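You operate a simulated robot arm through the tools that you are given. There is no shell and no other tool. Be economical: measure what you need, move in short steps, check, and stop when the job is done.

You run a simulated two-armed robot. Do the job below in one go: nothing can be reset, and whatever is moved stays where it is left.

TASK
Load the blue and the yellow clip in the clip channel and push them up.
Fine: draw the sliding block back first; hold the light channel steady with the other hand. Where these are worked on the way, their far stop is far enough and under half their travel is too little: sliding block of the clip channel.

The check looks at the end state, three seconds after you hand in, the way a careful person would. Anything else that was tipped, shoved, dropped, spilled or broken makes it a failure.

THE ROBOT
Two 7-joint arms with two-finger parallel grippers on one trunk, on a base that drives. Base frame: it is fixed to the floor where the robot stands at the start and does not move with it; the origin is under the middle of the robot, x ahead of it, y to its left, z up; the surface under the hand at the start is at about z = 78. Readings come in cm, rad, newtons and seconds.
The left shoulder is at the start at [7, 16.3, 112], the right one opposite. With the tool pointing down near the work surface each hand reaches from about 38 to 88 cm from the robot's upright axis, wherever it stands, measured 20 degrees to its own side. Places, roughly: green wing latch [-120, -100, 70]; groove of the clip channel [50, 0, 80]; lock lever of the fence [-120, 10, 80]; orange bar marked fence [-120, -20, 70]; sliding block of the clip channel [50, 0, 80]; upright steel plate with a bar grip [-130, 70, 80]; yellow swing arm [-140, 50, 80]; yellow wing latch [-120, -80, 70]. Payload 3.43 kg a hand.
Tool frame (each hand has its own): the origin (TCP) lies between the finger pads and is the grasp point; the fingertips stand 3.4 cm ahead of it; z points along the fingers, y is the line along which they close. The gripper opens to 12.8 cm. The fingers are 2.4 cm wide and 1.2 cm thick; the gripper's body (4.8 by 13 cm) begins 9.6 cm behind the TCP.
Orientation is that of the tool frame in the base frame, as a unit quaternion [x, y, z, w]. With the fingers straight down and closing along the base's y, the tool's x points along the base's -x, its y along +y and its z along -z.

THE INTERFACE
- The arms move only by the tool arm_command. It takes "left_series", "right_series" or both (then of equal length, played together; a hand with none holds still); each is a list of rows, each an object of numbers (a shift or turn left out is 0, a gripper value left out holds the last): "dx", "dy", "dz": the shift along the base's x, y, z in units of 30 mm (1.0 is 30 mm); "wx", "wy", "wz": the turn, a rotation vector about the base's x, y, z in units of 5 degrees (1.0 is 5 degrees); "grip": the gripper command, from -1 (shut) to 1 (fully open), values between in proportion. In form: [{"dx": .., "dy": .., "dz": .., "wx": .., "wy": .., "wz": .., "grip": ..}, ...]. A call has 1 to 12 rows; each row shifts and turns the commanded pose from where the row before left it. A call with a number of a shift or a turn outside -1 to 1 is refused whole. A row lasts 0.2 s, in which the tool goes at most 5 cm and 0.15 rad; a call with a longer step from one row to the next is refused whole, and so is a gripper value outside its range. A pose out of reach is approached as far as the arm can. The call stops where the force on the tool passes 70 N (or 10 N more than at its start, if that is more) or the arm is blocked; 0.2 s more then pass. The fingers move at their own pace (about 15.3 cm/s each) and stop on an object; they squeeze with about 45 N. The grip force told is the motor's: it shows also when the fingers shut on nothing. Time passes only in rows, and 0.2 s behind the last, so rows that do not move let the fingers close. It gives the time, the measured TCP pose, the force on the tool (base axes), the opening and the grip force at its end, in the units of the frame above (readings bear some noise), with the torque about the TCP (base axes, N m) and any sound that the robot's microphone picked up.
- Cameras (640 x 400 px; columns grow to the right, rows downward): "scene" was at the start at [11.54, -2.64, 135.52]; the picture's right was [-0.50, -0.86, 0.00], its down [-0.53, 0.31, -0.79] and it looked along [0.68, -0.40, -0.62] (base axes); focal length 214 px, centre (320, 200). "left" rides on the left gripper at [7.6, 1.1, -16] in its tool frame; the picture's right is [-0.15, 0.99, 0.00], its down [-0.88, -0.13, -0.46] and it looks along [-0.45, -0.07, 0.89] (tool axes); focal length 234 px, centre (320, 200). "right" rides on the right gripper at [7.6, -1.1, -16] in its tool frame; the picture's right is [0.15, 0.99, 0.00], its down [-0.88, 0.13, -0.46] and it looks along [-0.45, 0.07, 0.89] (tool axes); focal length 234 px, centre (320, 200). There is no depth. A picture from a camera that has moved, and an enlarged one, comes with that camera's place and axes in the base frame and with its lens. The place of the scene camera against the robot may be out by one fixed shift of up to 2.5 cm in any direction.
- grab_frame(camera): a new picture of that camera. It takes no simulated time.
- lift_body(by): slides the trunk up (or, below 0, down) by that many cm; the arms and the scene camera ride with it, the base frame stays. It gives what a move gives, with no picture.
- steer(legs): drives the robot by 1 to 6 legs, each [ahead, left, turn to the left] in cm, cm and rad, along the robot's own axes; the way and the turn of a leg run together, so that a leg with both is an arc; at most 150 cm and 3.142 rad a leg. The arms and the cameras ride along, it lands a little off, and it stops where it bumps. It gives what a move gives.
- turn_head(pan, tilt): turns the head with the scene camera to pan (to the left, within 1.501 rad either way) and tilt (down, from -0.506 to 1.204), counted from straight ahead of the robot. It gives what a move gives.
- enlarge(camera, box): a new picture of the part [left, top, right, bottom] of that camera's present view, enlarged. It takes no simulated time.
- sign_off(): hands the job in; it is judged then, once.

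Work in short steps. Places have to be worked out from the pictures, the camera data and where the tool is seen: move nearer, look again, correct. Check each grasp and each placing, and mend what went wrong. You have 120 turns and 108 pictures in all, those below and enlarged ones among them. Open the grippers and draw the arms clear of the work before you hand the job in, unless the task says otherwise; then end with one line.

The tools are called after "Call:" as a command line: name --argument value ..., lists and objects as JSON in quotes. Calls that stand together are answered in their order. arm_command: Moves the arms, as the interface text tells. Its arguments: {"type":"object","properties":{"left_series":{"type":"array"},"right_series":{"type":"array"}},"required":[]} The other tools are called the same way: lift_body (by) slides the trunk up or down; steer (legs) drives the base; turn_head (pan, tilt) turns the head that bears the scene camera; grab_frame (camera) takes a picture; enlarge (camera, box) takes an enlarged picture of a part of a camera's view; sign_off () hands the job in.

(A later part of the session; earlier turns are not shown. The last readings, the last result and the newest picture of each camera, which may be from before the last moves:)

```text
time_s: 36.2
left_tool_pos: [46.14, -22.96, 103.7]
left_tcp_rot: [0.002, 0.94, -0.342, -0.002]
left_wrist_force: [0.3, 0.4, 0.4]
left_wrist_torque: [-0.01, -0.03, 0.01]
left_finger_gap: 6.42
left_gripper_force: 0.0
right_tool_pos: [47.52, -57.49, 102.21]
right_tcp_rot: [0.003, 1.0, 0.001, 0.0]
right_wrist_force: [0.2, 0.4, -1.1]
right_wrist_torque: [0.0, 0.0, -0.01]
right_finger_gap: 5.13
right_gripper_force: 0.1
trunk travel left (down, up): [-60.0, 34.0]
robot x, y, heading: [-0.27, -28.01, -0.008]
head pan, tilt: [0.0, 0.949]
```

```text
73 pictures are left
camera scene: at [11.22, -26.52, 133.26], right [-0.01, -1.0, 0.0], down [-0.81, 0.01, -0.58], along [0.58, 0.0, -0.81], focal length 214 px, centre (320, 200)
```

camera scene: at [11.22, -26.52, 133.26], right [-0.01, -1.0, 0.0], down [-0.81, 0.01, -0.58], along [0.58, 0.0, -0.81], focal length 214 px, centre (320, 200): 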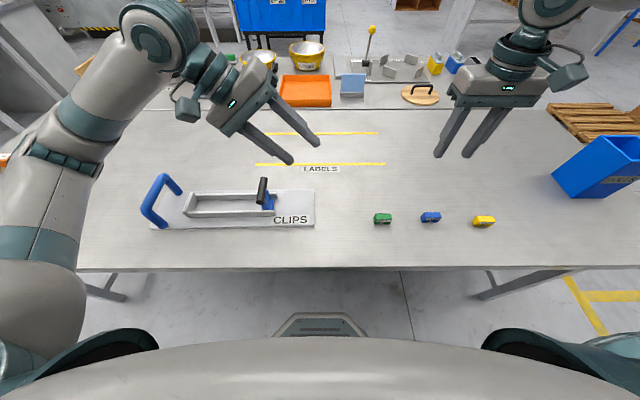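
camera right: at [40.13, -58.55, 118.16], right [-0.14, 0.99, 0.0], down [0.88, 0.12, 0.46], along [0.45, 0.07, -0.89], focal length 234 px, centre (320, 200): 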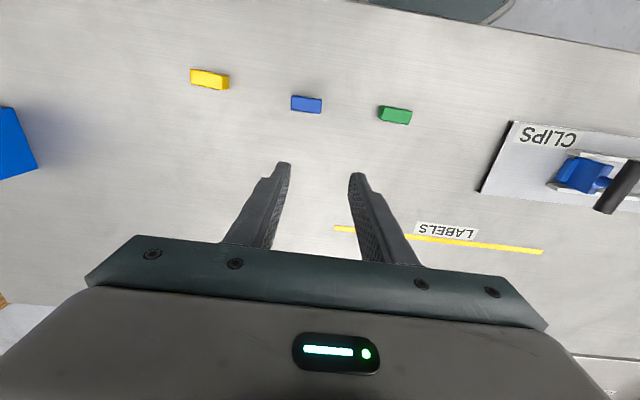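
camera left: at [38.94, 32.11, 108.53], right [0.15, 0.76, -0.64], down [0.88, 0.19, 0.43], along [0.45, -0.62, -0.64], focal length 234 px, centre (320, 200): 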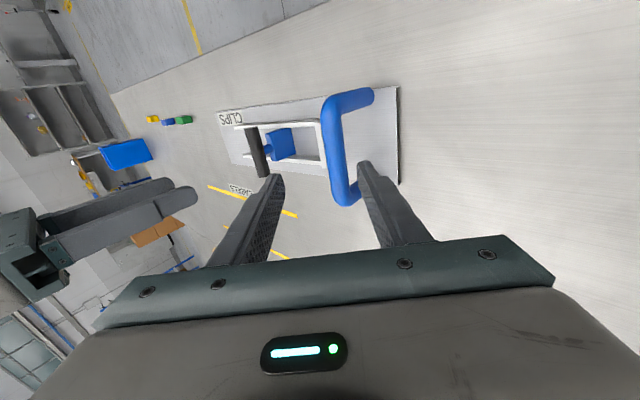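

Zoom on clips for position, size and yaw.

Call:
enlarge --camera "right" --box '[180, 60, 340, 120]'

```text
4.00 times, centred on (260, 90) of right
camera zoom: at [40.13, -58.55, 118.16], right [-0.14, 0.99, 0.0], down [0.88, 0.12, 0.46], along [0.45, 0.07, -0.89], focal length 937 px, centre (560, 640)
```

zoom: 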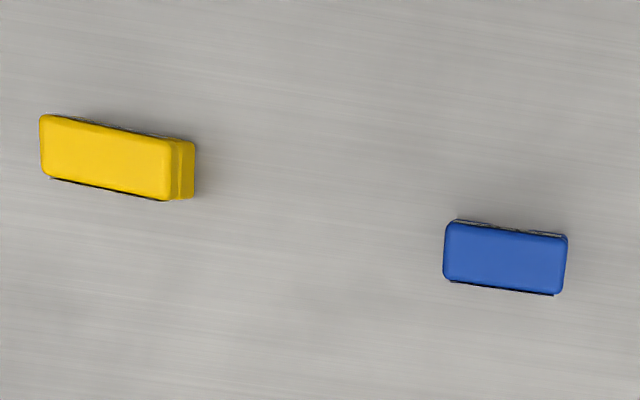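

Blue clip: centre ≈[43.6, -59.8], 4.4 × 2.0 cm, long side along y. I'll lay clips crosswise in the groove, so I grip them across the narrow faces: turn the hand 90° while moving over blue.

Call:
arm_command --right_series '[{"wz": 1, "dx": -0.1, "dy": -0.06, "dz": -0.1}, {"wz": 1, "dx": -0.1, "dy": -0.06, "dz": -0.1}, {"wz": 1, "dx": -0.1, "dy": -0.06, "dz": -0.1}, {"wz": 1, "dx": -0.1, "dy": -0.06, "dz": -0.1}, {"wz": 1, "dx": -0.1, "dy": -0.06, "dz": -0.1}, {"wz": 1, "dx": -0.1, "dy": -0.06, "dz": -0.1}, {"wz": 1, "dx": -0.1, "dy": -0.06, "dz": -0.1}, {"wz": 1, "dx": -0.1, "dy": -0.06, "dz": -0.1}, {"wz": 1, "dx": -0.1, "dy": -0.06, "dz": -0.1}, {"wz": 1, "dx": -0.1, "dy": -0.06, "dz": -0.1}, {"wz": 1, "dx": -0.1, "dy": -0.06, "dz": -0.1}, {"wz": 1, "dx": -0.1, "dy": -0.06, "dz": -0.1}]'

Call:
arm_command --right_series '[{"wz": 1}, {"wz": 1}, {"wz": 1}, {"wz": 1}, {"wz": 1}, {"wz": 0.7}, {}]'

Call:
grab_frame --camera "right"

```text
time_s: 38.9
left_tool_pos: [46.24, -23.2, 103.68]
left_tcp_rot: [0.003, 0.94, -0.342, -0.001]
left_wrist_force: [-0.2, -0.3, -0.9]
left_wrist_torque: [-0.03, 0.03, -0.01]
left_finger_gap: 6.37
left_gripper_force: 0.0
right_tool_pos: [43.61, -59.1, 98.6]
right_tcp_rot: [-0.495, 0.869, -0.002, -0.002]
right_wrist_force: [0.4, 0.2, 0.5]
right_wrist_torque: [-0.01, 0.02, 0.0]
right_finger_gap: 5.12
right_gripper_force: 0.0
right hand out of reach, approached as far as the arm can: row 12
trunk travel left (down, up): [-60.0, 34.0]
robot x, y, heading: [-0.04, -27.6, -0.002]
head pan, tilt: [0.0, 0.949]
```

```text
time_s: 40.5
left_tool_pos: [46.03, -23.18, 103.76]
left_tcp_rot: [0.003, 0.94, -0.342, 0.0]
left_wrist_force: [0.8, 0.7, 0.1]
left_wrist_torque: [0.01, -0.03, -0.03]
left_finger_gap: 6.42
left_gripper_force: 0.0
right_tool_pos: [35.92, -47.44, 98.29]
right_tcp_rot: [-0.693, 0.721, -0.002, 0.0]
right_wrist_force: [0.6, 0.6, -0.1]
right_wrist_torque: [-0.02, 0.03, -0.04]
right_finger_gap: 5.1
right_gripper_force: 0.0
right hand out of reach, approached as far as the arm can: row 1, 2, 3, 4, 5, 6
trunk travel left (down, up): [-60.0, 34.0]
robot x, y, heading: [0.24, -28.0, -0.01]
head pan, tilt: [0.0, 0.949]
```

```text
71 pictures are left
camera right: at [36.85, -55.14, 114.22], right [-0.99, -0.11, 0.0], down [-0.1, 0.89, 0.45], along [-0.05, 0.45, -0.89], focal length 234 px, centre (320, 200)
```

right: 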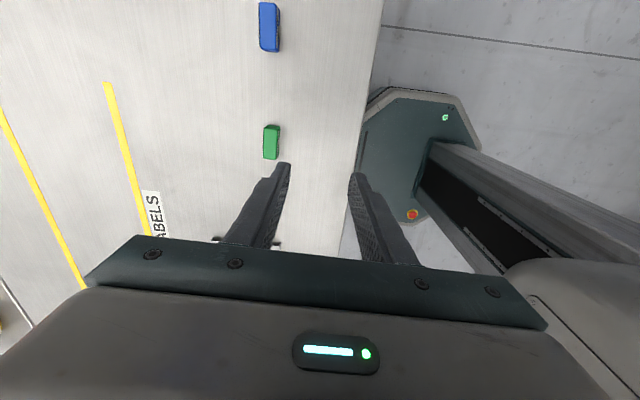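

The wrist limit lies in this direction; turn the other way (-90°) instead.

Call:
arm_command --right_series '[{"wz": -1, "dx": 0.2, "dy": -0.3}, {"wz": -1, "dx": 0.2, "dy": -0.3}, {"wz": -1, "dx": 0.2, "dy": -0.3}, {"wz": -1, "dx": 0.2, "dy": -0.3}, {"wz": -1, "dx": 0.2, "dy": -0.3}, {"wz": -1, "dx": 0.2, "dy": -0.3}, {"wz": -1, "dx": 0.2, "dy": -0.3}, {"wz": -1, "dx": 0.2, "dy": -0.3}, {"wz": -1, "dx": 0.2, "dy": -0.3}, {"wz": -1, "dx": 0.2, "dy": -0.3}, {"wz": -1, "dx": 0.2, "dy": -0.3}, {"wz": -1, "dx": 0.2, "dy": -0.3}]'

Call:
arm_command --right_series '[{"wz": -1}, {"wz": -1}, {"wz": -1}, {"wz": -1}, {"wz": -1}, {"wz": -1}, {"wz": -1}, {"wz": -1}, {"wz": -1}, {"wz": -1}, {"wz": -1}, {"wz": -1}]'

Call:
arm_command --right_series '[{"wz": -1}, {"wz": -1}, {"wz": -1}, {"wz": -1}, {"wz": -1}, {"wz": -1}, {"wz": -1}, {"wz": -1}, {"wz": -1}, {"wz": -1}, {"wz": -1}]'

Call:
grab_frame --camera "right"

```text
time_s: 43.0
left_tool_pos: [46.26, -23.23, 103.76]
left_tcp_rot: [0.002, 0.94, -0.342, -0.002]
left_wrist_force: [0.2, -1.3, -0.5]
left_wrist_torque: [0.03, -0.02, -0.01]
left_finger_gap: 6.4
left_gripper_force: 0.1
right_tool_pos: [43.33, -58.3, 98.29]
right_tcp_rot: [-0.243, 0.97, 0.001, 0.0]
right_wrist_force: [-0.3, 0.1, -0.4]
right_wrist_torque: [0.02, -0.03, -0.05]
right_finger_gap: 5.12
right_gripper_force: 0.0
trunk travel left (down, up): [-60.0, 34.0]
robot x, y, heading: [-0.38, -28.13, -0.007]
head pan, tilt: [0.0, 0.949]
```

```text
time_s: 45.6
left_tool_pos: [46.22, -23.07, 103.77]
left_tcp_rot: [0.002, 0.94, -0.342, -0.002]
left_wrist_force: [0.2, 0.3, 0.9]
left_wrist_torque: [0.02, 0.02, 0.02]
left_finger_gap: 6.43
left_gripper_force: 0.1
right_tool_pos: [43.19, -58.2, 98.22]
right_tcp_rot: [0.275, 0.961, 0.0, 0.0]
right_wrist_force: [0.0, -0.3, 0.8]
right_wrist_torque: [0.02, 0.01, -0.01]
right_finger_gap: 5.12
right_gripper_force: 0.0
trunk travel left (down, up): [-60.0, 34.0]
robot x, y, heading: [-0.26, -28.32, -0.006]
head pan, tilt: [0.0, 0.949]
```

```text
time_s: 48.0
left_tool_pos: [46.11, -23.05, 103.74]
left_tcp_rot: [0.002, 0.94, -0.342, -0.002]
left_wrist_force: [-0.6, -0.9, -0.1]
left_wrist_torque: [-0.01, -0.03, -0.02]
left_finger_gap: 6.4
left_gripper_force: 0.1
right_tool_pos: [43.3, -58.22, 98.25]
right_tcp_rot: [0.688, 0.726, 0.001, 0.001]
right_wrist_force: [0.7, 0.4, -0.7]
right_wrist_torque: [-0.02, -0.03, 0.0]
right_finger_gap: 5.14
right_gripper_force: 0.0
trunk travel left (down, up): [-60.0, 34.0]
robot x, y, heading: [-0.1, -28.24, -0.007]
head pan, tilt: [0.0, 0.949]
```

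```text
70 pictures are left
camera right: at [41.79, -50.82, 114.22], right [0.98, 0.2, 0.0], down [0.18, -0.87, 0.46], along [0.09, -0.45, -0.89], focal length 234 px, centre (320, 200)
```

right: 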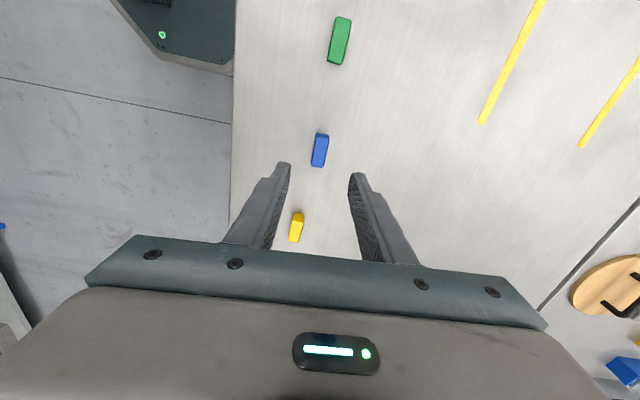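

Works. Blue centre ≈[43.65, -59.85]. Align and descend to z≈89, then check.

Call:
arm_command --right_series '[{"wz": -0.6, "dx": 0.12, "dy": -0.54, "dz": -0.6}, {"dz": -0.8}, {"dz": -0.8}, {"dz": -0.8}]'

Call:
grab_frame --camera "right"

```text
time_s: 49.0
left_tool_pos: [46.11, -23.17, 103.62]
left_tcp_rot: [0.002, 0.94, -0.342, -0.002]
left_wrist_force: [0.2, -0.4, 0.0]
left_wrist_torque: [0.02, 0.03, 0.03]
left_finger_gap: 6.39
left_gripper_force: 0.0
right_tool_pos: [43.59, -59.83, 89.43]
right_tcp_rot: [0.707, 0.707, 0.001, -0.001]
right_wrist_force: [0.4, 0.8, -0.2]
right_wrist_torque: [-0.02, 0.0, 0.01]
right_finger_gap: 5.11
right_gripper_force: 0.0
trunk travel left (down, up): [-60.0, 34.0]
robot x, y, heading: [0.13, -28.4, 0.005]
head pan, tilt: [0.0, 0.949]
```

```text
69 pictures are left
camera right: at [42.57, -52.4, 105.28], right [0.99, 0.15, 0.0], down [0.13, -0.88, 0.45], along [0.07, -0.45, -0.89], focal length 234 px, centre (320, 200)
```

right: 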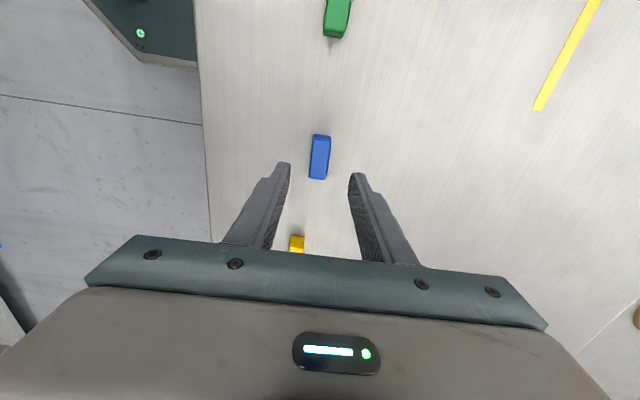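

Aligned. Descend to z≈82.1 and close.

Call:
arm_command --right_series '[{"dx": 0.03, "dy": 0.03, "dz": -0.7}, {"dz": -0.7}, {"dz": -0.6}, {"dz": -0.44}, {"grip": -0.6}, {"grip": -1}, {"grip": -1}, {"grip": -1}]'

Call:
grab_frame --camera "right"

```text
time_s: 50.9
left_tool_pos: [46.11, -23.07, 103.7]
left_tcp_rot: [0.003, 0.94, -0.342, -0.002]
left_wrist_force: [0.3, -0.1, -0.3]
left_wrist_torque: [-0.01, 0.0, -0.02]
left_finger_gap: 6.41
left_gripper_force: 0.0
right_tool_pos: [43.66, -59.92, 82.01]
right_tcp_rot: [0.705, 0.709, 0.0, -0.001]
right_wrist_force: [-0.8, -0.4, -0.3]
right_wrist_torque: [0.0, -0.03, -0.03]
right_finger_gap: 1.82
right_gripper_force: 45.2
trunk travel left (down, up): [-60.0, 34.0]
robot x, y, heading: [0.0, -28.3, -0.005]
head pan, tilt: [0.0, 0.949]
```

```text
68 pictures are left
camera right: at [42.68, -52.27, 97.93], right [0.99, 0.15, 0.0], down [0.13, -0.88, 0.46], along [0.07, -0.45, -0.89], focal length 234 px, centre (320, 200)
```

right: 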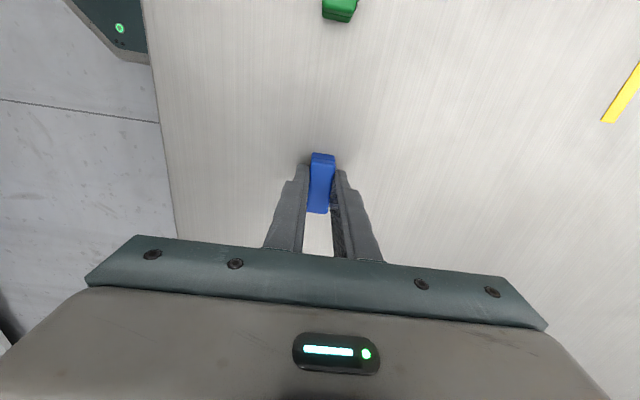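

Blue gripped (1.8 cm). Lift, turn back +90°, and drive left.

Call:
arm_command --right_series '[{"dz": 0.8}, {"dz": 0.8}, {"dz": 0.8}, {"dz": 0.8, "wz": 1}, {"dz": 0.8, "wz": 1}, {"dz": 0.8, "wz": 1}, {"dz": 0.8, "wz": 1}, {"dz": 0.8, "wz": 1}, {"wz": 1, "dx": 0.2}, {"wz": 1, "dx": 0.2}, {"wz": 1, "dx": 0.2}, {"wz": 1, "dx": 0.2}]'

Call:
arm_command --right_series '[{"wz": 1, "dx": 0.2, "dy": 0.5}, {"wz": 1, "dx": 0.2, "dy": 0.5}, {"wz": 1, "dx": 0.2, "dy": 0.5}, {"wz": 1, "dx": 0.1, "dy": 0.5}, {"wz": 1, "dy": 0.5}, {"wz": 1, "dy": 0.5}, {"wz": 1, "dy": 0.5}, {"wz": 1, "dy": 0.5}, {"wz": 1, "dy": 0.5}]'

Call:
steer --legs '[[0, 50, 0]]'

Call:
grab_frame --camera "right"

Call:
grab_frame --camera "scene"

```text
time_s: 53.5
left_tool_pos: [46.22, -23.07, 103.71]
left_tcp_rot: [0.002, 0.94, -0.342, -0.002]
left_wrist_force: [-0.9, 0.0, 0.4]
left_wrist_torque: [0.0, -0.02, 0.01]
left_finger_gap: 6.4
left_gripper_force: 0.1
right_tool_pos: [46.11, -59.69, 101.14]
right_tcp_rot: [0.38, 0.925, 0.001, 0.001]
right_wrist_force: [0.8, -0.3, -0.8]
right_wrist_torque: [-0.03, -0.01, -0.02]
right_finger_gap: 1.83
right_gripper_force: 45.1
trunk travel left (down, up): [-60.0, 34.0]
robot x, y, heading: [-0.47, -28.33, 0.0]
head pan, tilt: [0.0, 0.949]
```

```text
time_s: 55.5
left_tool_pos: [46.16, -23.0, 103.62]
left_tcp_rot: [0.002, 0.94, -0.342, 0.0]
left_wrist_force: [0.1, 0.0, -0.8]
left_wrist_torque: [0.0, -0.01, -0.01]
left_finger_gap: 6.39
left_gripper_force: 0.1
right_tool_pos: [48.12, -46.26, 101.21]
right_tcp_rot: [-0.004, 1.0, 0.001, 0.0]
right_wrist_force: [-0.5, 0.5, -0.8]
right_wrist_torque: [-0.01, -0.01, -0.01]
right_finger_gap: 1.84
right_gripper_force: 44.5
trunk travel left (down, up): [-60.0, 34.0]
robot x, y, heading: [-0.04, -28.0, -0.002]
head pan, tilt: [0.0, 0.949]
```

```text
time_s: 58.4
left_tool_pos: [46.66, 25.79, 103.68]
left_tcp_rot: [0.006, 0.94, -0.341, -0.003]
left_wrist_force: [0.0, 0.1, 0.1]
left_wrist_torque: [0.0, 0.01, 0.04]
left_finger_gap: 6.39
left_gripper_force: 0.1
right_tool_pos: [48.5, 2.6, 101.23]
right_tcp_rot: [0.002, 1.0, 0.001, 0.0]
right_wrist_force: [-0.5, 0.8, -0.1]
right_wrist_torque: [-0.01, 0.01, 0.01]
right_finger_gap: 1.82
right_gripper_force: 45.3
trunk travel left (down, up): [-60.0, 34.0]
robot x, y, heading: [0.43, 21.19, -0.012]
head pan, tilt: [0.0, 0.949]
```

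```text
67 pictures are left
camera right: at [41.12, 1.41, 117.05], right [-0.14, 0.99, 0.0], down [0.88, 0.13, 0.46], along [0.45, 0.07, -0.89], focal length 234 px, centre (320, 200)
```

right: 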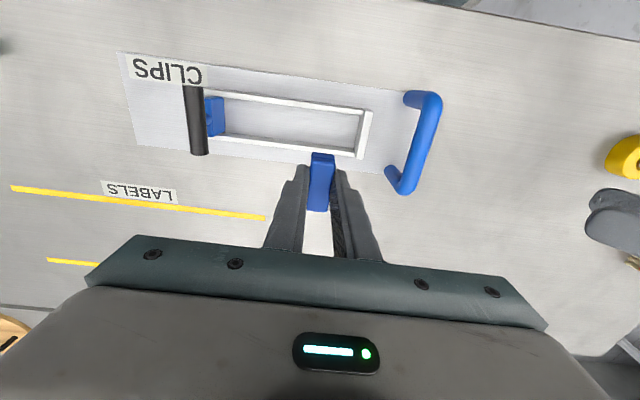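

```text
66 pictures are left
camera scene: at [11.72, 22.66, 133.26], right [-0.01, -1.0, 0.0], down [-0.81, 0.01, -0.58], along [0.58, -0.01, -0.81], focal length 214 px, centre (320, 200)
```

scene: 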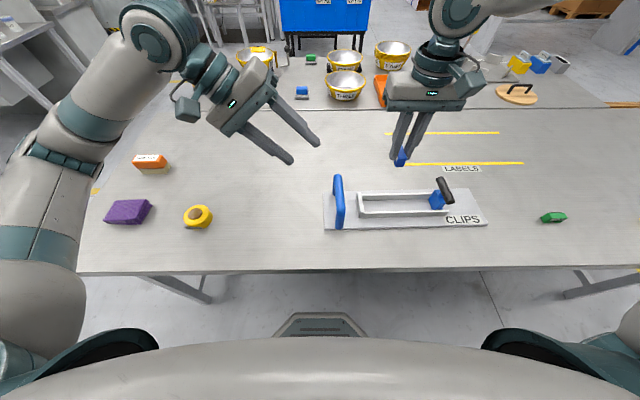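

Right hand with blue is over the channel. Zoom to measure the groove.

Call:
enlarge --camera "right" --box '[180, 75, 400, 215]'

```text
2.86 times, centred on (290, 145) of right
camera zoom: at [41.12, 1.41, 117.05], right [-0.14, 0.99, 0.0], down [0.88, 0.13, 0.46], along [0.45, 0.07, -0.89], focal length 669 px, centre (406, 357)
```

zoom: 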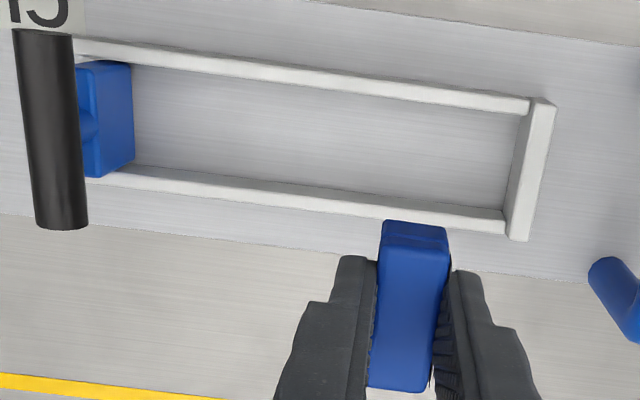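

Groove: inner x 44.9–50.2, wall at y≈8.6, block face at y≈-11, yaw ≈1.7°. I bring blue over [47.3, 4.5] and down to z≈89.

Call:
arm_command --right_series '[{"dx": -0.2, "dy": 0.32, "wz": 0.35, "dz": -0.5}, {"dx": -0.2, "dy": 0.31, "dz": -0.7}, {"dz": -0.8}, {"dz": -0.8}, {"dz": -0.8}, {"dz": -0.4}]'

Call:
grab_frame --camera "right"

Call:
enlarge --camera "scene" --box '[310, 130, 510, 250]'

```text
time_s: 59.8
left_tool_pos: [46.82, 25.82, 103.74]
left_tcp_rot: [0.006, 0.94, -0.342, -0.003]
left_wrist_force: [0.5, -0.3, -0.2]
left_wrist_torque: [-0.04, 0.01, -0.02]
left_finger_gap: 6.4
left_gripper_force: 0.1
right_tool_pos: [47.23, 4.47, 88.98]
right_tcp_rot: [-0.012, 1.0, 0.001, 0.0]
right_wrist_force: [0.5, 0.3, 0.0]
right_wrist_torque: [0.0, -0.01, 0.0]
right_finger_gap: 1.83
right_gripper_force: 44.9
trunk travel left (down, up): [-60.0, 34.0]
robot x, y, heading: [0.66, 21.27, -0.016]
head pan, tilt: [0.0, 0.949]
```

```text
64 pictures are left
camera right: at [39.84, 3.09, 104.85], right [-0.17, 0.99, 0.0], down [0.88, 0.15, 0.46], along [0.45, 0.08, -0.89], focal length 234 px, centre (320, 200)
```

right: 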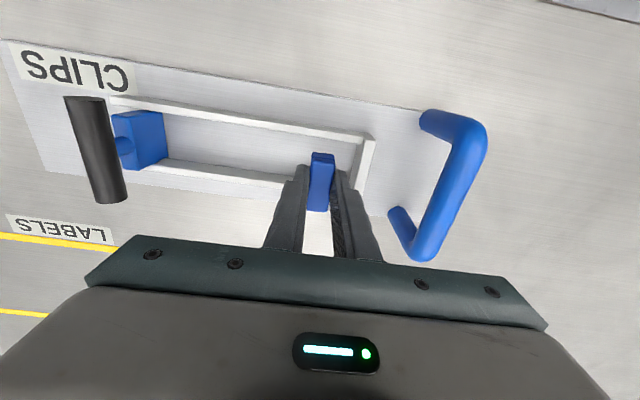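

```text
3.20 times, centred on (410, 190) of scene
camera zoom: at [11.74, 22.63, 133.26], right [-0.01, -1.0, 0.0], down [-0.81, 0.01, -0.58], along [0.58, -0.01, -0.81], focal length 686 px, centre (32, 232)
```

zoom: 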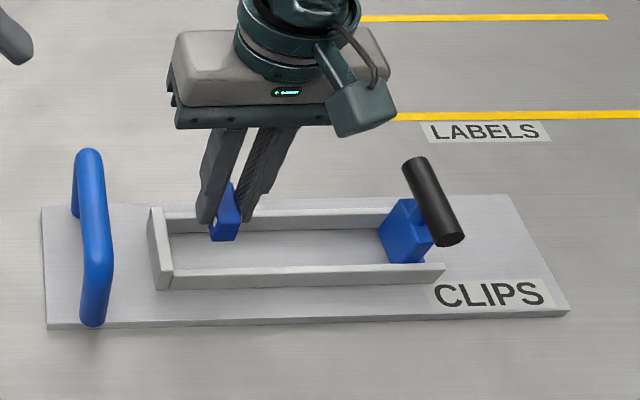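

Centred over the groove near the wall. Descend to z≈83.5, then feel for the floor.

Call:
arm_command --right_series '[{"dz": -0.6}, {"dz": -0.6}, {"dz": -0.4}, {"dz": -0.2}, {"dz": -0.05}]'

Call:
arm_command --right_series '[{"dz": -0.07}, {"dz": -0.07}, {"dz": -0.07}]'

Call:
enlarge --camera "scene" --box '[310, 130, 510, 250]'

```text
time_s: 61.0
left_tool_pos: [46.62, 25.83, 103.6]
left_tcp_rot: [0.006, 0.94, -0.342, -0.003]
left_wrist_force: [0.2, -0.3, -0.1]
left_wrist_torque: [-0.04, 0.01, 0.02]
left_finger_gap: 6.4
left_gripper_force: 0.1
right_tool_pos: [47.25, 3.71, 84.04]
right_tcp_rot: [-0.013, 1.0, 0.002, 0.0]
right_wrist_force: [0.6, 0.3, 0.0]
right_wrist_torque: [0.02, 0.0, 0.0]
right_finger_gap: 1.82
right_gripper_force: 45.4
right hand out of reach, approached as far as the arm can: row 3, 4
trunk travel left (down, up): [-60.0, 34.0]
robot x, y, heading: [0.65, 21.05, -0.012]
head pan, tilt: [0.0, 0.949]
```

```text
time_s: 61.8
left_tool_pos: [46.83, 25.76, 103.72]
left_tcp_rot: [0.006, 0.939, -0.343, -0.003]
left_wrist_force: [-0.1, 0.0, -0.1]
left_wrist_torque: [-0.02, 0.0, 0.01]
left_finger_gap: 6.41
left_gripper_force: 0.0
right_tool_pos: [47.31, 3.36, 83.47]
right_tcp_rot: [-0.013, 1.0, 0.002, -0.001]
right_wrist_force: [-1.1, 0.3, 0.5]
right_wrist_torque: [-0.03, 0.04, -0.01]
right_finger_gap: 1.79
right_gripper_force: 45.0
right hand out of reach, approached as far as the arm can: row 2
trunk travel left (down, up): [-60.0, 34.0]
robot x, y, heading: [0.15, 21.1, -0.016]
head pan, tilt: [0.0, 0.949]
```

```text
3.20 times, centred on (410, 190) of scene
camera zoom: at [11.72, 22.64, 133.26], right [-0.01, -1.0, 0.0], down [-0.81, 0.01, -0.58], along [0.58, -0.01, -0.81], focal length 686 px, centre (32, 232)
```

zoom: 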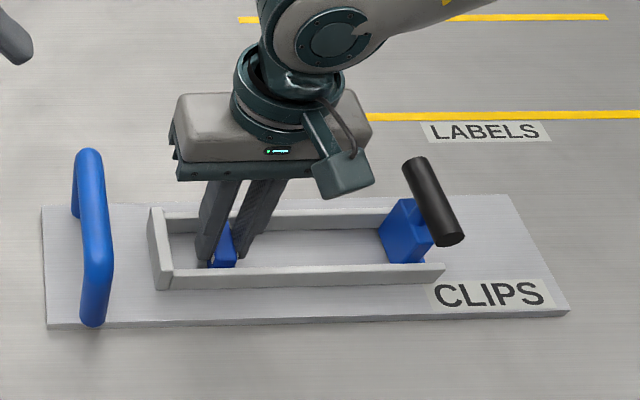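

At the reach limit here, so shift -y by 1.8 cm and feel downward.

Call:
arm_command --right_series '[{"dy": -0.3}, {"dy": -0.3}, {"dz": -0.06}, {"dz": -0.06}, {"dz": -0.06}, {"dz": -0.04}]'

Call:
enlarge --camera "right" --box '[220, 100, 420, 240]'

```text
time_s: 63.2
left_tool_pos: [46.52, 25.78, 103.92]
left_tcp_rot: [0.007, 0.94, -0.342, -0.002]
left_wrist_force: [-0.2, -0.7, 0.2]
left_wrist_torque: [-0.04, 0.01, -0.01]
left_finger_gap: 6.4
left_gripper_force: 0.0
right_tool_pos: [47.2, 1.82, 83.23]
right_tcp_rot: [-0.013, 1.0, 0.001, 0.002]
right_wrist_force: [5.9, -5.8, 39.3]
right_wrist_torque: [-0.21, -0.25, 0.02]
right_finger_gap: 1.82
right_gripper_force: 44.4
trunk travel left (down, up): [-60.0, 34.0]
robot x, y, heading: [0.59, 21.12, -0.012]
head pan, tilt: [0.0, 0.949]
```

```text
2.86 times, centred on (320, 170) of right
camera zoom: at [39.68, 0.42, 98.95], right [-0.17, 0.99, 0.0], down [0.87, 0.15, 0.46], along [0.45, 0.08, -0.89], focal length 669 px, centre (320, 286)
```

zoom: 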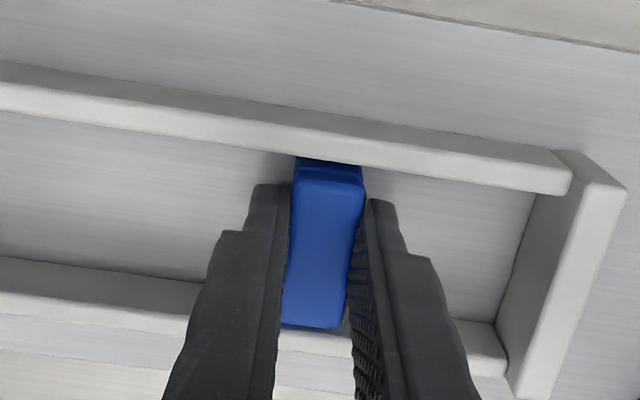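

Contact with the floor: clip spans x 45.4–49.8 inside rails 44.8–50.0. Release and rise.

Call:
arm_command --right_series '[{"dz": 0.08}, {"grip": -0.45}, {"grip": -0.45}, {"dz": 0.4}, {"dz": 0.8}, {"dz": 1}, {"dz": 1}, {"dz": 1}, {"dz": 1}, {"dz": 1}]'

Call:
grab_frame --camera "right"

Call:
enlarge --camera "scene" --box '[310, 130, 510, 250]'

```text
time_s: 65.4
left_tool_pos: [46.6, 25.86, 103.8]
left_tcp_rot: [0.007, 0.94, -0.342, -0.002]
left_wrist_force: [-0.1, 0.4, 0.6]
left_wrist_torque: [0.01, 0.02, -0.01]
left_finger_gap: 6.39
left_gripper_force: 0.1
right_tool_pos: [47.25, 1.87, 101.72]
right_tcp_rot: [-0.013, 1.0, 0.001, 0.0]
right_wrist_force: [0.3, 0.3, 0.0]
right_wrist_torque: [0.04, -0.02, 0.02]
right_finger_gap: 3.52
right_gripper_force: 0.0
trunk travel left (down, up): [-60.0, 34.0]
robot x, y, heading: [0.39, 21.33, -0.017]
head pan, tilt: [0.0, 0.949]
```

```text
60 pictures are left
camera right: at [39.78, 0.46, 117.59], right [-0.17, 0.99, 0.0], down [0.88, 0.15, 0.46], along [0.45, 0.08, -0.89], focal length 234 px, centre (320, 200)
```

right: 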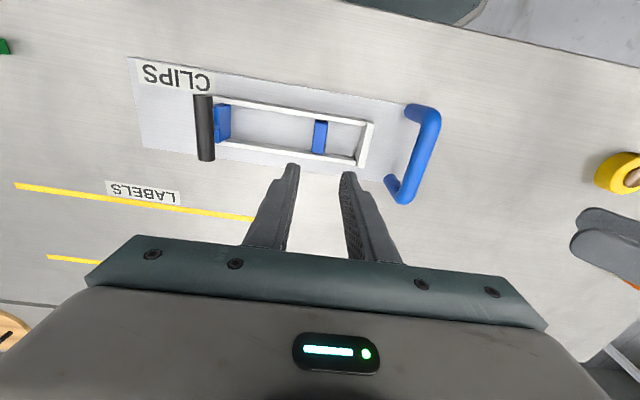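

```text
3.20 times, centred on (410, 190) of scene
camera zoom: at [11.63, 22.67, 133.27], right [-0.01, -1.0, 0.0], down [-0.81, 0.01, -0.58], along [0.58, -0.01, -0.81], focal length 686 px, centre (32, 232)
```

zoom: 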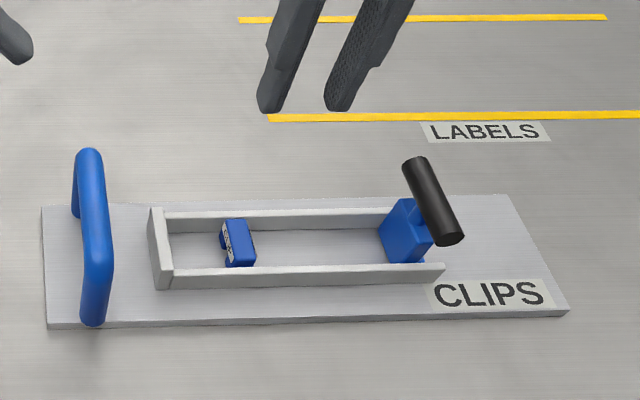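

Blue sits squarely crosswise in the groove. Now drive right for the yellow clip at about [42.3, -74.4].

Call:
steer --legs '[[0, -64, 0.014]]'

Call:
arm_command --right_series '[{"wz": -1, "dy": -0.5}, {"wz": -1, "dy": -0.5}, {"wz": -1, "dy": -0.5}, {"wz": -1, "dy": -0.5}, {"wz": -1, "dy": -0.5}, {"wz": -1, "dy": -0.5, "dx": -0.2}, {"wz": -1, "dy": -0.5, "dx": -0.2}, {"wz": -1, "dx": -0.2}, {"wz": -1, "dx": -0.2}, {"wz": -1, "dx": -0.2}, {"wz": -1, "dx": -0.2}, {"wz": -1, "dx": -0.2}]'

Call:
arm_command --right_series '[{"wz": -1}, {"wz": -1}, {"wz": -1}, {"wz": -1}, {"wz": -1}, {"wz": -1, "grip": -0.2}, {}]'

Call:
grab_frame --camera "right"

```text
time_s: 68.9
left_tool_pos: [46.18, -37.41, 103.68]
left_tcp_rot: [0.0, 0.94, -0.342, 0.0]
left_wrist_force: [0.4, -0.5, 0.1]
left_wrist_torque: [-0.01, 0.04, 0.03]
left_finger_gap: 6.42
left_gripper_force: 0.0
right_tool_pos: [46.95, -61.24, 101.68]
right_tcp_rot: [-0.018, 1.0, 0.001, -0.001]
right_wrist_force: [-0.3, 0.3, -0.6]
right_wrist_torque: [0.01, 0.0, 0.01]
right_finger_gap: 3.51
right_gripper_force: 0.0
trunk travel left (down, up): [-60.0, 34.0]
robot x, y, heading: [-0.45, -42.19, -0.001]
head pan, tilt: [0.0, 0.949]
```

```text
time_s: 71.5
left_tool_pos: [46.07, -37.3, 103.75]
left_tcp_rot: [0.001, 0.94, -0.342, 0.0]
left_wrist_force: [-0.6, 0.4, 0.0]
left_wrist_torque: [0.02, 0.03, 0.03]
left_finger_gap: 6.39
left_gripper_force: 0.1
right_tool_pos: [42.76, -71.78, 101.54]
right_tcp_rot: [0.484, 0.875, 0.0, -0.001]
right_wrist_force: [-0.9, 0.3, 0.9]
right_wrist_torque: [-0.02, 0.0, 0.01]
right_finger_gap: 3.51
right_gripper_force: 0.0
trunk travel left (down, up): [-60.0, 34.0]
robot x, y, heading: [-0.05, -42.27, -0.001]
head pan, tilt: [0.0, 0.949]
```

```text
time_s: 73.1
left_tool_pos: [46.17, -37.26, 103.71]
left_tcp_rot: [0.0, 0.94, -0.342, -0.001]
left_wrist_force: [1.6, -0.1, -0.5]
left_wrist_torque: [0.01, 0.05, -0.03]
left_finger_gap: 6.38
left_gripper_force: 0.0
right_tool_pos: [42.75, -71.76, 101.7]
right_tcp_rot: [0.694, 0.72, 0.0, 0.001]
right_wrist_force: [0.1, 0.4, -0.5]
right_wrist_torque: [0.02, 0.0, -0.01]
right_finger_gap: 5.12
right_gripper_force: 0.0
trunk travel left (down, up): [-60.0, 34.0]
robot x, y, heading: [-0.12, -42.64, -0.003]
head pan, tilt: [0.0, 0.949]
```

```text
58 pictures are left
camera right: at [41.5, -64.31, 117.51], right [0.98, 0.18, 0.0], down [0.16, -0.88, 0.46], along [0.08, -0.45, -0.89], focal length 234 px, centre (320, 200)
```

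right: 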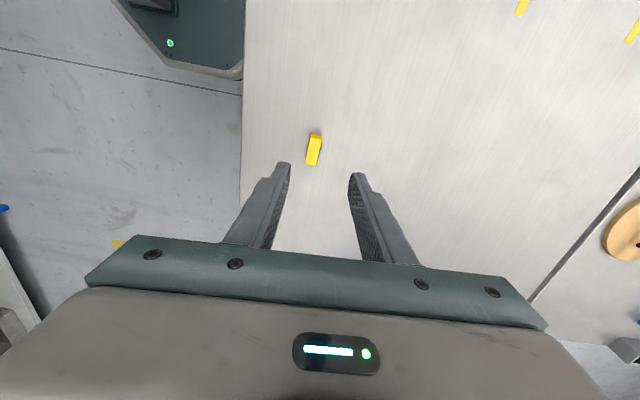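

Yellow at ≈[42.25, -74.2]. Move above and down to z≈89, check yaw.

Call:
arm_command --right_series '[{"wz": -0.4, "dx": -0.17, "dy": -0.4, "dz": -0.6}, {"dy": -0.43, "dz": -0.8}, {"dz": -0.9}, {"dz": -0.9}, {"dz": -0.9}]'

Call:
enlarge --camera "right" --box '[220, 90, 420, 230]'

```text
time_s: 74.3
left_tool_pos: [46.18, -37.34, 103.67]
left_tcp_rot: [-0.001, 0.94, -0.342, -0.002]
left_wrist_force: [-0.3, -0.2, -0.5]
left_wrist_torque: [-0.01, 0.04, -0.01]
left_finger_gap: 6.41
left_gripper_force: 0.0
right_tool_pos: [42.4, -74.28, 89.23]
right_tcp_rot: [0.707, 0.707, 0.0, 0.0]
right_wrist_force: [0.5, 0.3, 0.0]
right_wrist_torque: [-0.02, 0.03, 0.01]
right_finger_gap: 5.13
right_gripper_force: 0.2
trunk travel left (down, up): [-60.0, 34.0]
robot x, y, heading: [-0.19, -42.46, -0.003]
head pan, tilt: [0.0, 0.949]
```

```text
2.86 times, centred on (320, 160) of right
camera zoom: at [41.35, -66.8, 105.17], right [0.99, 0.15, 0.0], down [0.13, -0.88, 0.46], along [0.07, -0.45, -0.89], focal length 669 px, centre (320, 314)
```

zoom: 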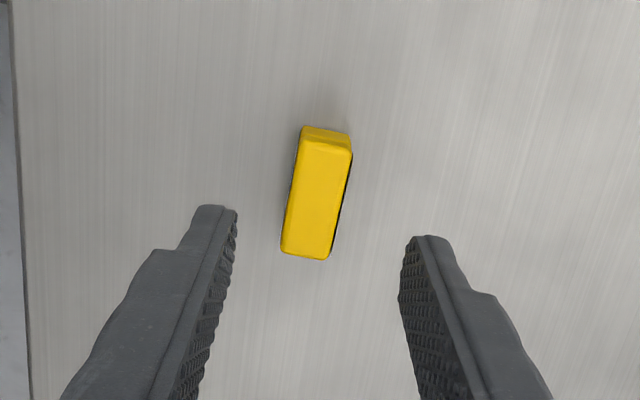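

Yellow centre [42.4, -74.5], yaw -2.5°. Align, descend, close.

Call:
arm_command --right_series '[{"wz": -0.5, "dy": -0.07, "dz": -0.7}, {"dz": -0.7}, {"dz": -0.6}, {"dz": -0.38}, {"grip": -0.6}, {"grip": -1}, {"grip": -1}, {"grip": -1}]'

Call:
enlarge --camera "right" --box '[220, 90, 420, 230]'

```text
time_s: 76.1
left_tool_pos: [46.07, -37.35, 103.65]
left_tcp_rot: [0.001, 0.94, -0.342, -0.001]
left_wrist_force: [1.1, -0.4, 0.6]
left_wrist_torque: [0.01, 0.0, -0.01]
left_finger_gap: 6.39
left_gripper_force: 0.0
right_tool_pos: [42.23, -74.35, 82.23]
right_tcp_rot: [0.721, 0.693, 0.0, 0.0]
right_wrist_force: [0.4, 0.0, -0.4]
right_wrist_torque: [-0.04, 0.0, 0.03]
right_finger_gap: 1.83
right_gripper_force: 45.1
trunk travel left (down, up): [-60.0, 34.0]
robot x, y, heading: [-0.11, -42.94, -0.004]
head pan, tilt: [0.0, 0.949]
```

```text
2.86 times, centred on (320, 160) of right
camera zoom: at [41.57, -66.82, 98.14], right [0.99, 0.11, 0.0], down [0.09, -0.89, 0.46], along [0.05, -0.45, -0.89], focal length 669 px, centre (320, 314)
```

zoom: 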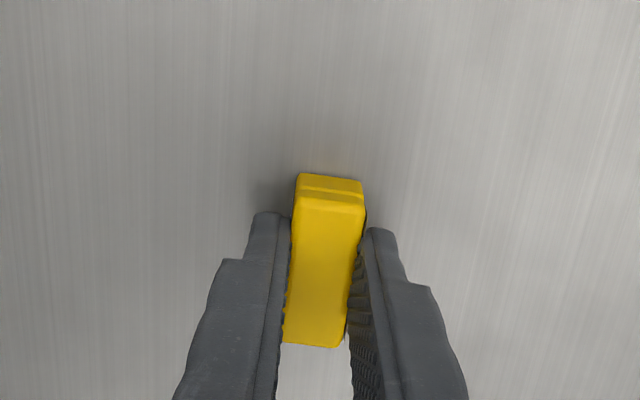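

Yellow gripped. Lift, turn back, and drive left 60 cm.

Call:
arm_command --right_series '[{"dz": 0.8}, {"dz": 0.8}, {"dz": 0.8}, {"dz": 0.8, "wz": 1}, {"dz": 0.8, "wz": 1}, {"dz": 0.8, "wz": 1}, {"dz": 0.8, "wz": 1}, {"dz": 0.8, "wz": 1}, {"wz": 1, "dx": 0.2}, {"wz": 1, "dx": 0.2}, {"wz": 1, "dx": 0.2}, {"wz": 1, "dx": 0.2}]'

Call:
arm_command --right_series '[{"wz": 1, "dx": 0.2, "dy": 0.4}, {"wz": 1, "dx": 0.2, "dy": 0.4}, {"wz": 1, "dx": 0.2, "dy": 0.4}, {"wz": 1, "dx": 0.1, "dy": 0.4}, {"wz": 1, "dy": 0.4}, {"wz": 1, "dy": 0.4}, {"wz": 1, "dy": 0.4}, {"wz": 1, "dy": 0.4}, {"wz": 1, "dy": 0.4}, {"wz": 0.8, "dy": 0.4}]'

Call:
steer --legs '[[0, 60, 0.004]]'

Call:
grab_frame --camera "right"

```text
time_s: 78.7
left_tool_pos: [46.14, -37.33, 103.71]
left_tcp_rot: [0.001, 0.94, -0.342, -0.001]
left_wrist_force: [0.3, 0.3, -0.7]
left_wrist_torque: [0.02, 0.02, -0.01]
left_finger_gap: 6.42
left_gripper_force: 0.0
right_tool_pos: [44.62, -74.42, 101.42]
right_tcp_rot: [0.401, 0.916, 0.0, -0.001]
right_wrist_force: [0.6, 0.0, -0.2]
right_wrist_torque: [-0.03, -0.01, 0.04]
right_finger_gap: 1.83
right_gripper_force: 44.8
trunk travel left (down, up): [-60.0, 34.0]
robot x, y, heading: [-0.4, -42.3, -0.004]
head pan, tilt: [0.0, 0.949]
```

```text
time_s: 80.9
left_tool_pos: [46.08, -37.27, 103.62]
left_tcp_rot: [0.0, 0.94, -0.342, -0.002]
left_wrist_force: [0.3, 0.3, -0.1]
left_wrist_torque: [0.01, -0.01, -0.02]
left_finger_gap: 6.41
left_gripper_force: 0.0
right_tool_pos: [46.75, -62.5, 101.4]
right_tcp_rot: [-0.015, 1.0, 0.001, -0.001]
right_wrist_force: [-0.3, 0.0, -0.6]
right_wrist_torque: [-0.02, 0.03, 0.02]
right_finger_gap: 1.79
right_gripper_force: 45.0
trunk travel left (down, up): [-60.0, 34.0]
robot x, y, heading: [-0.37, -42.48, -0.001]
head pan, tilt: [0.0, 0.949]
```

```text
time_s: 84.3
left_tool_pos: [46.21, 22.64, 103.73]
left_tcp_rot: [0.001, 0.94, -0.342, -0.002]
left_wrist_force: [0.3, 0.0, -0.7]
left_wrist_torque: [0.02, 0.0, 0.0]
left_finger_gap: 6.39
left_gripper_force: 0.0
right_tool_pos: [46.8, -2.48, 101.35]
right_tcp_rot: [-0.013, 1.0, 0.0, 0.0]
right_wrist_force: [0.7, 0.7, 0.7]
right_wrist_torque: [0.02, 0.0, 0.01]
right_finger_gap: 1.8
right_gripper_force: 45.1
trunk travel left (down, up): [-60.0, 34.0]
robot x, y, heading: [-0.31, 17.42, -0.006]
head pan, tilt: [0.0, 0.949]
```

```text
55 pictures are left
camera right: at [39.46, -3.84, 117.3], right [-0.17, 0.98, 0.0], down [0.88, 0.15, 0.46], along [0.45, 0.08, -0.89], focal length 234 px, centre (320, 200)
```

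right: 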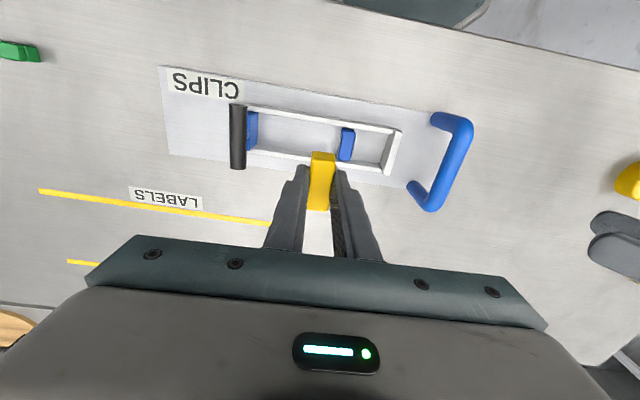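

Yellow over the channel. Shift to y≈-4 and lower to z≈89, then check.

Call:
arm_command --right_series '[{"dy": -0.5, "dz": -0.5, "dx": 0.05}, {"dz": -0.9}, {"dz": -0.9}, {"dz": -0.9}, {"dz": -0.9}]'

Call:
enlarge --camera "right" --box '[200, 90, 440, 240]'

Call:
enlarge --camera "scene" --box '[300, 130, 500, 250]'

```text
time_s: 85.5
left_tool_pos: [46.39, 22.78, 103.69]
left_tcp_rot: [0.001, 0.94, -0.342, 0.0]
left_wrist_force: [0.2, 0.1, 0.2]
left_wrist_torque: [0.02, 0.04, 0.0]
left_finger_gap: 6.39
left_gripper_force: 0.1
right_tool_pos: [47.21, -4.29, 89.07]
right_tcp_rot: [-0.014, 1.0, 0.001, -0.001]
right_wrist_force: [0.4, -0.7, -0.1]
right_wrist_torque: [0.02, -0.02, -0.01]
right_finger_gap: 1.84
right_gripper_force: 45.1
trunk travel left (down, up): [-60.0, 34.0]
robot x, y, heading: [-0.08, 17.56, -0.004]
head pan, tilt: [0.0, 0.949]
```

```text
2.67 times, centred on (320, 165) of right
camera zoom: at [39.71, -5.57, 104.88], right [-0.17, 0.98, 0.0], down [0.88, 0.15, 0.45], along [0.45, 0.08, -0.89], focal length 624 px, centre (320, 293)
```

zoom: 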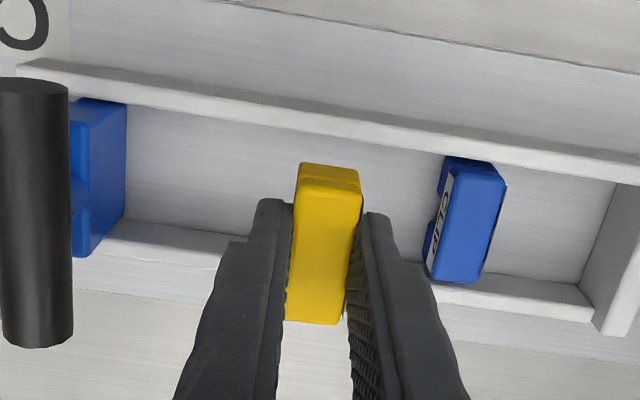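

```text
3.20 times, centred on (400, 190) of scene
camera zoom: at [11.43, 19.17, 133.25], right [0.0, -1.0, 0.0], down [-0.81, 0.0, -0.58], along [0.58, 0.0, -0.81], focal length 686 px, centre (64, 232)
```

zoom: 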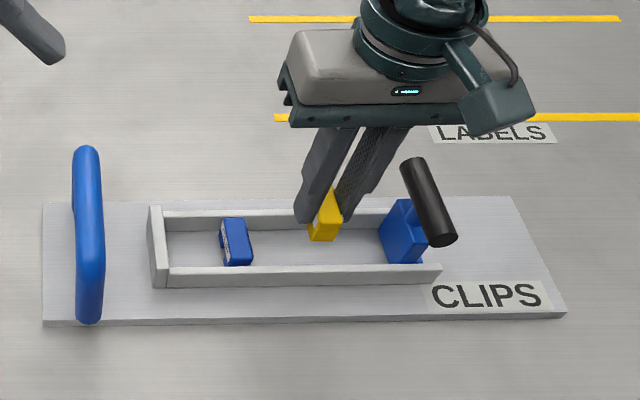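

Yellow is centred within 0.2 cm. Nudge +x, descend and feel the floor.

Call:
arm_command --right_series '[{"dx": 0.07, "dz": -0.6}, {"dz": -0.6}, {"dz": -0.4}, {"dz": -0.2}, {"dz": -0.06}, {"dz": -0.06}, {"dz": -0.04}]'

Call:
enlarge --camera "right" --box '[200, 90, 440, 240]'

```text
time_s: 87.1
left_tool_pos: [46.17, 22.65, 103.83]
left_tcp_rot: [0.002, 0.94, -0.342, 0.0]
left_wrist_force: [0.1, -0.2, 0.8]
left_wrist_torque: [0.02, 0.0, 0.0]
left_finger_gap: 6.39
left_gripper_force: 0.0
right_tool_pos: [47.24, -4.09, 83.42]
right_tcp_rot: [-0.013, 1.0, 0.001, 0.0]
right_wrist_force: [0.5, -0.4, 12.9]
right_wrist_torque: [-0.05, 0.21, 0.01]
right_finger_gap: 1.81
right_gripper_force: 44.8
trunk travel left (down, up): [-60.0, 34.0]
robot x, y, heading: [0.19, 17.33, -0.005]
head pan, tilt: [0.0, 0.949]
```

```text
2.67 times, centred on (320, 165) of right
camera zoom: at [39.82, -5.39, 99.26], right [-0.17, 0.98, 0.0], down [0.88, 0.15, 0.46], along [0.45, 0.08, -0.89], focal length 624 px, centre (320, 293)
```

zoom: 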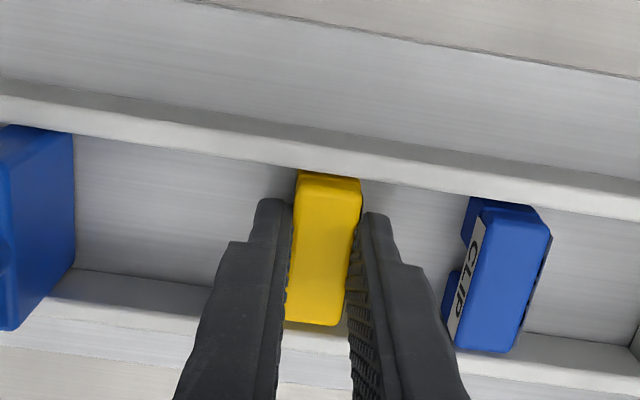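

Floor contact at z=83.4, consistent with blue. Release and rise.

Call:
arm_command --right_series '[{"grip": -0.45}, {"grip": -0.45}, {"dz": 0.4}, {"dz": 0.8}, {"dz": 1}, {"dz": 1}, {"dz": 1}, {"dz": 1}]'

Call:
grab_frame --camera "right"

Call:
enlarge --camera "scene" --box '[300, 130, 500, 250]'

```text
time_s: 88.9
left_tool_pos: [46.16, 22.69, 103.69]
left_tcp_rot: [0.0, 0.94, -0.342, 0.0]
left_wrist_force: [-0.3, 0.1, 0.2]
left_wrist_torque: [0.02, -0.02, 0.05]
left_finger_gap: 6.4
left_gripper_force: 0.0
right_tool_pos: [47.2, -3.81, 98.93]
right_tcp_rot: [-0.013, 1.0, 0.001, 0.001]
right_wrist_force: [0.4, 0.0, 0.0]
right_wrist_torque: [0.01, 0.01, -0.01]
right_finger_gap: 3.52
right_gripper_force: 0.0
trunk travel left (down, up): [-60.0, 34.0]
robot x, y, heading: [-0.37, 17.17, -0.006]
head pan, tilt: [0.0, 0.949]
```

```text
51 pictures are left
camera right: at [39.76, -5.22, 114.76], right [-0.17, 0.98, 0.0], down [0.88, 0.15, 0.46], along [0.45, 0.08, -0.89], focal length 234 px, centre (320, 200)
```

right: 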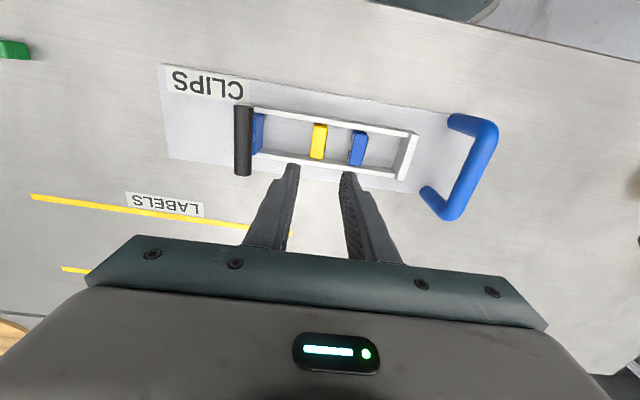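

```text
3.20 times, centred on (400, 190) of scene
camera zoom: at [11.25, 19.21, 133.27], right [0.0, -1.0, 0.0], down [-0.81, 0.0, -0.58], along [0.58, 0.0, -0.81], focal length 686 px, centre (64, 232)
```

zoom: 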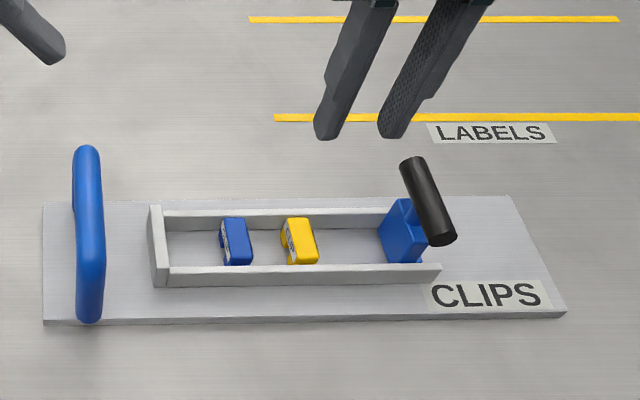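

Both clips are crosswise in the groove. Regrip the blue grip with the left hand as before, and tilt the right hand 20° over the T-bar.

Call:
arm_command --left_series '[{"dy": -0.57, "dz": -0.8}, {"dz": -0.8}, {"dz": -0.7}, {"dz": -0.8}, {"dy": -0.48, "dz": -0.6}, {"dy": -0.48, "dz": -0.6}, {"dy": -0.48, "dz": -0.6}, {"dy": -0.48, "dz": -0.6}, {"grip": -0.4}, {"grip": -1}, {"grip": -1}, {"grip": -1}]' --right_series '[{"dy": -0.8, "dz": 0.1, "wx": 1, "grip": -0.2}, {"dy": -0.8, "wx": 1, "wz": -0.2}, {"dy": -0.8, "wx": 1}, {"dy": -0.8, "wx": 1}, {"dy": -0.6}, {}, {}, {}, {}, {}, {}, {}]'

Call:
grab_frame --camera "right"

Call:
grab_frame --camera "scene"

```text
time_s: 91.5
left_tool_pos: [46.42, 15.31, 87.26]
left_tcp_rot: [0.001, 0.94, -0.341, 0.0]
left_wrist_force: [0.7, -1.3, -0.2]
left_wrist_torque: [0.13, 0.12, 0.37]
left_finger_gap: 2.34
left_gripper_force: 44.8
right_tool_pos: [47.42, -15.3, 98.93]
right_tcp_rot: [-0.005, 0.985, 0.175, 0.001]
right_wrist_force: [0.8, -0.7, 0.4]
right_wrist_torque: [0.0, 0.04, 0.01]
right_finger_gap: 5.12
right_gripper_force: 0.1
trunk travel left (down, up): [-60.0, 34.0]
robot x, y, heading: [0.05, 17.61, -0.003]
head pan, tilt: [0.0, 0.949]
```

```text
49 pictures are left
camera right: at [39.83, -21.95, 113.43], right [-0.16, 0.93, 0.34], down [0.88, -0.03, 0.48], along [0.45, 0.37, -0.81], focal length 234 px, centre (320, 200)
```

right: 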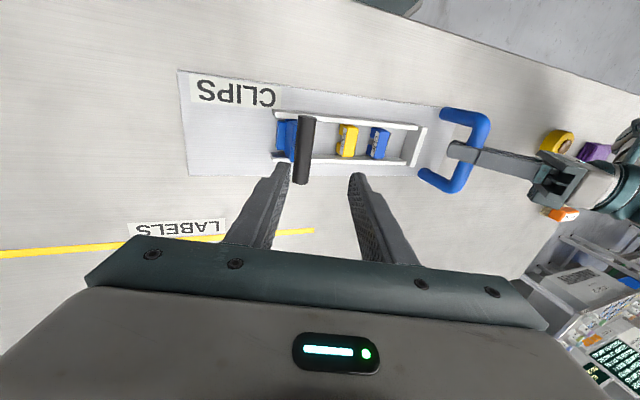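

```text
48 pictures are left
camera scene: at [11.39, 19.18, 133.25], right [0.0, -1.0, 0.0], down [-0.81, 0.0, -0.58], along [0.58, 0.0, -0.81], focal length 214 px, centre (320, 200)
```

scene: 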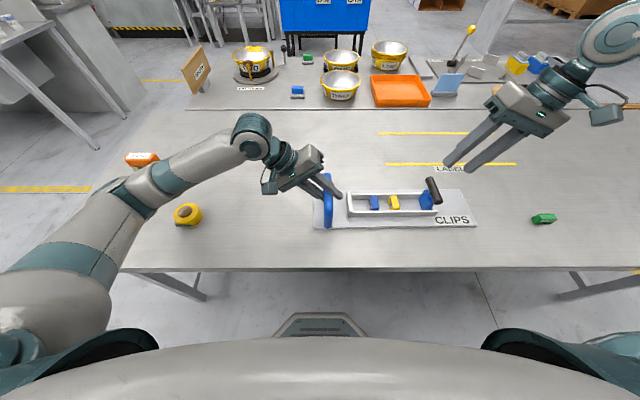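

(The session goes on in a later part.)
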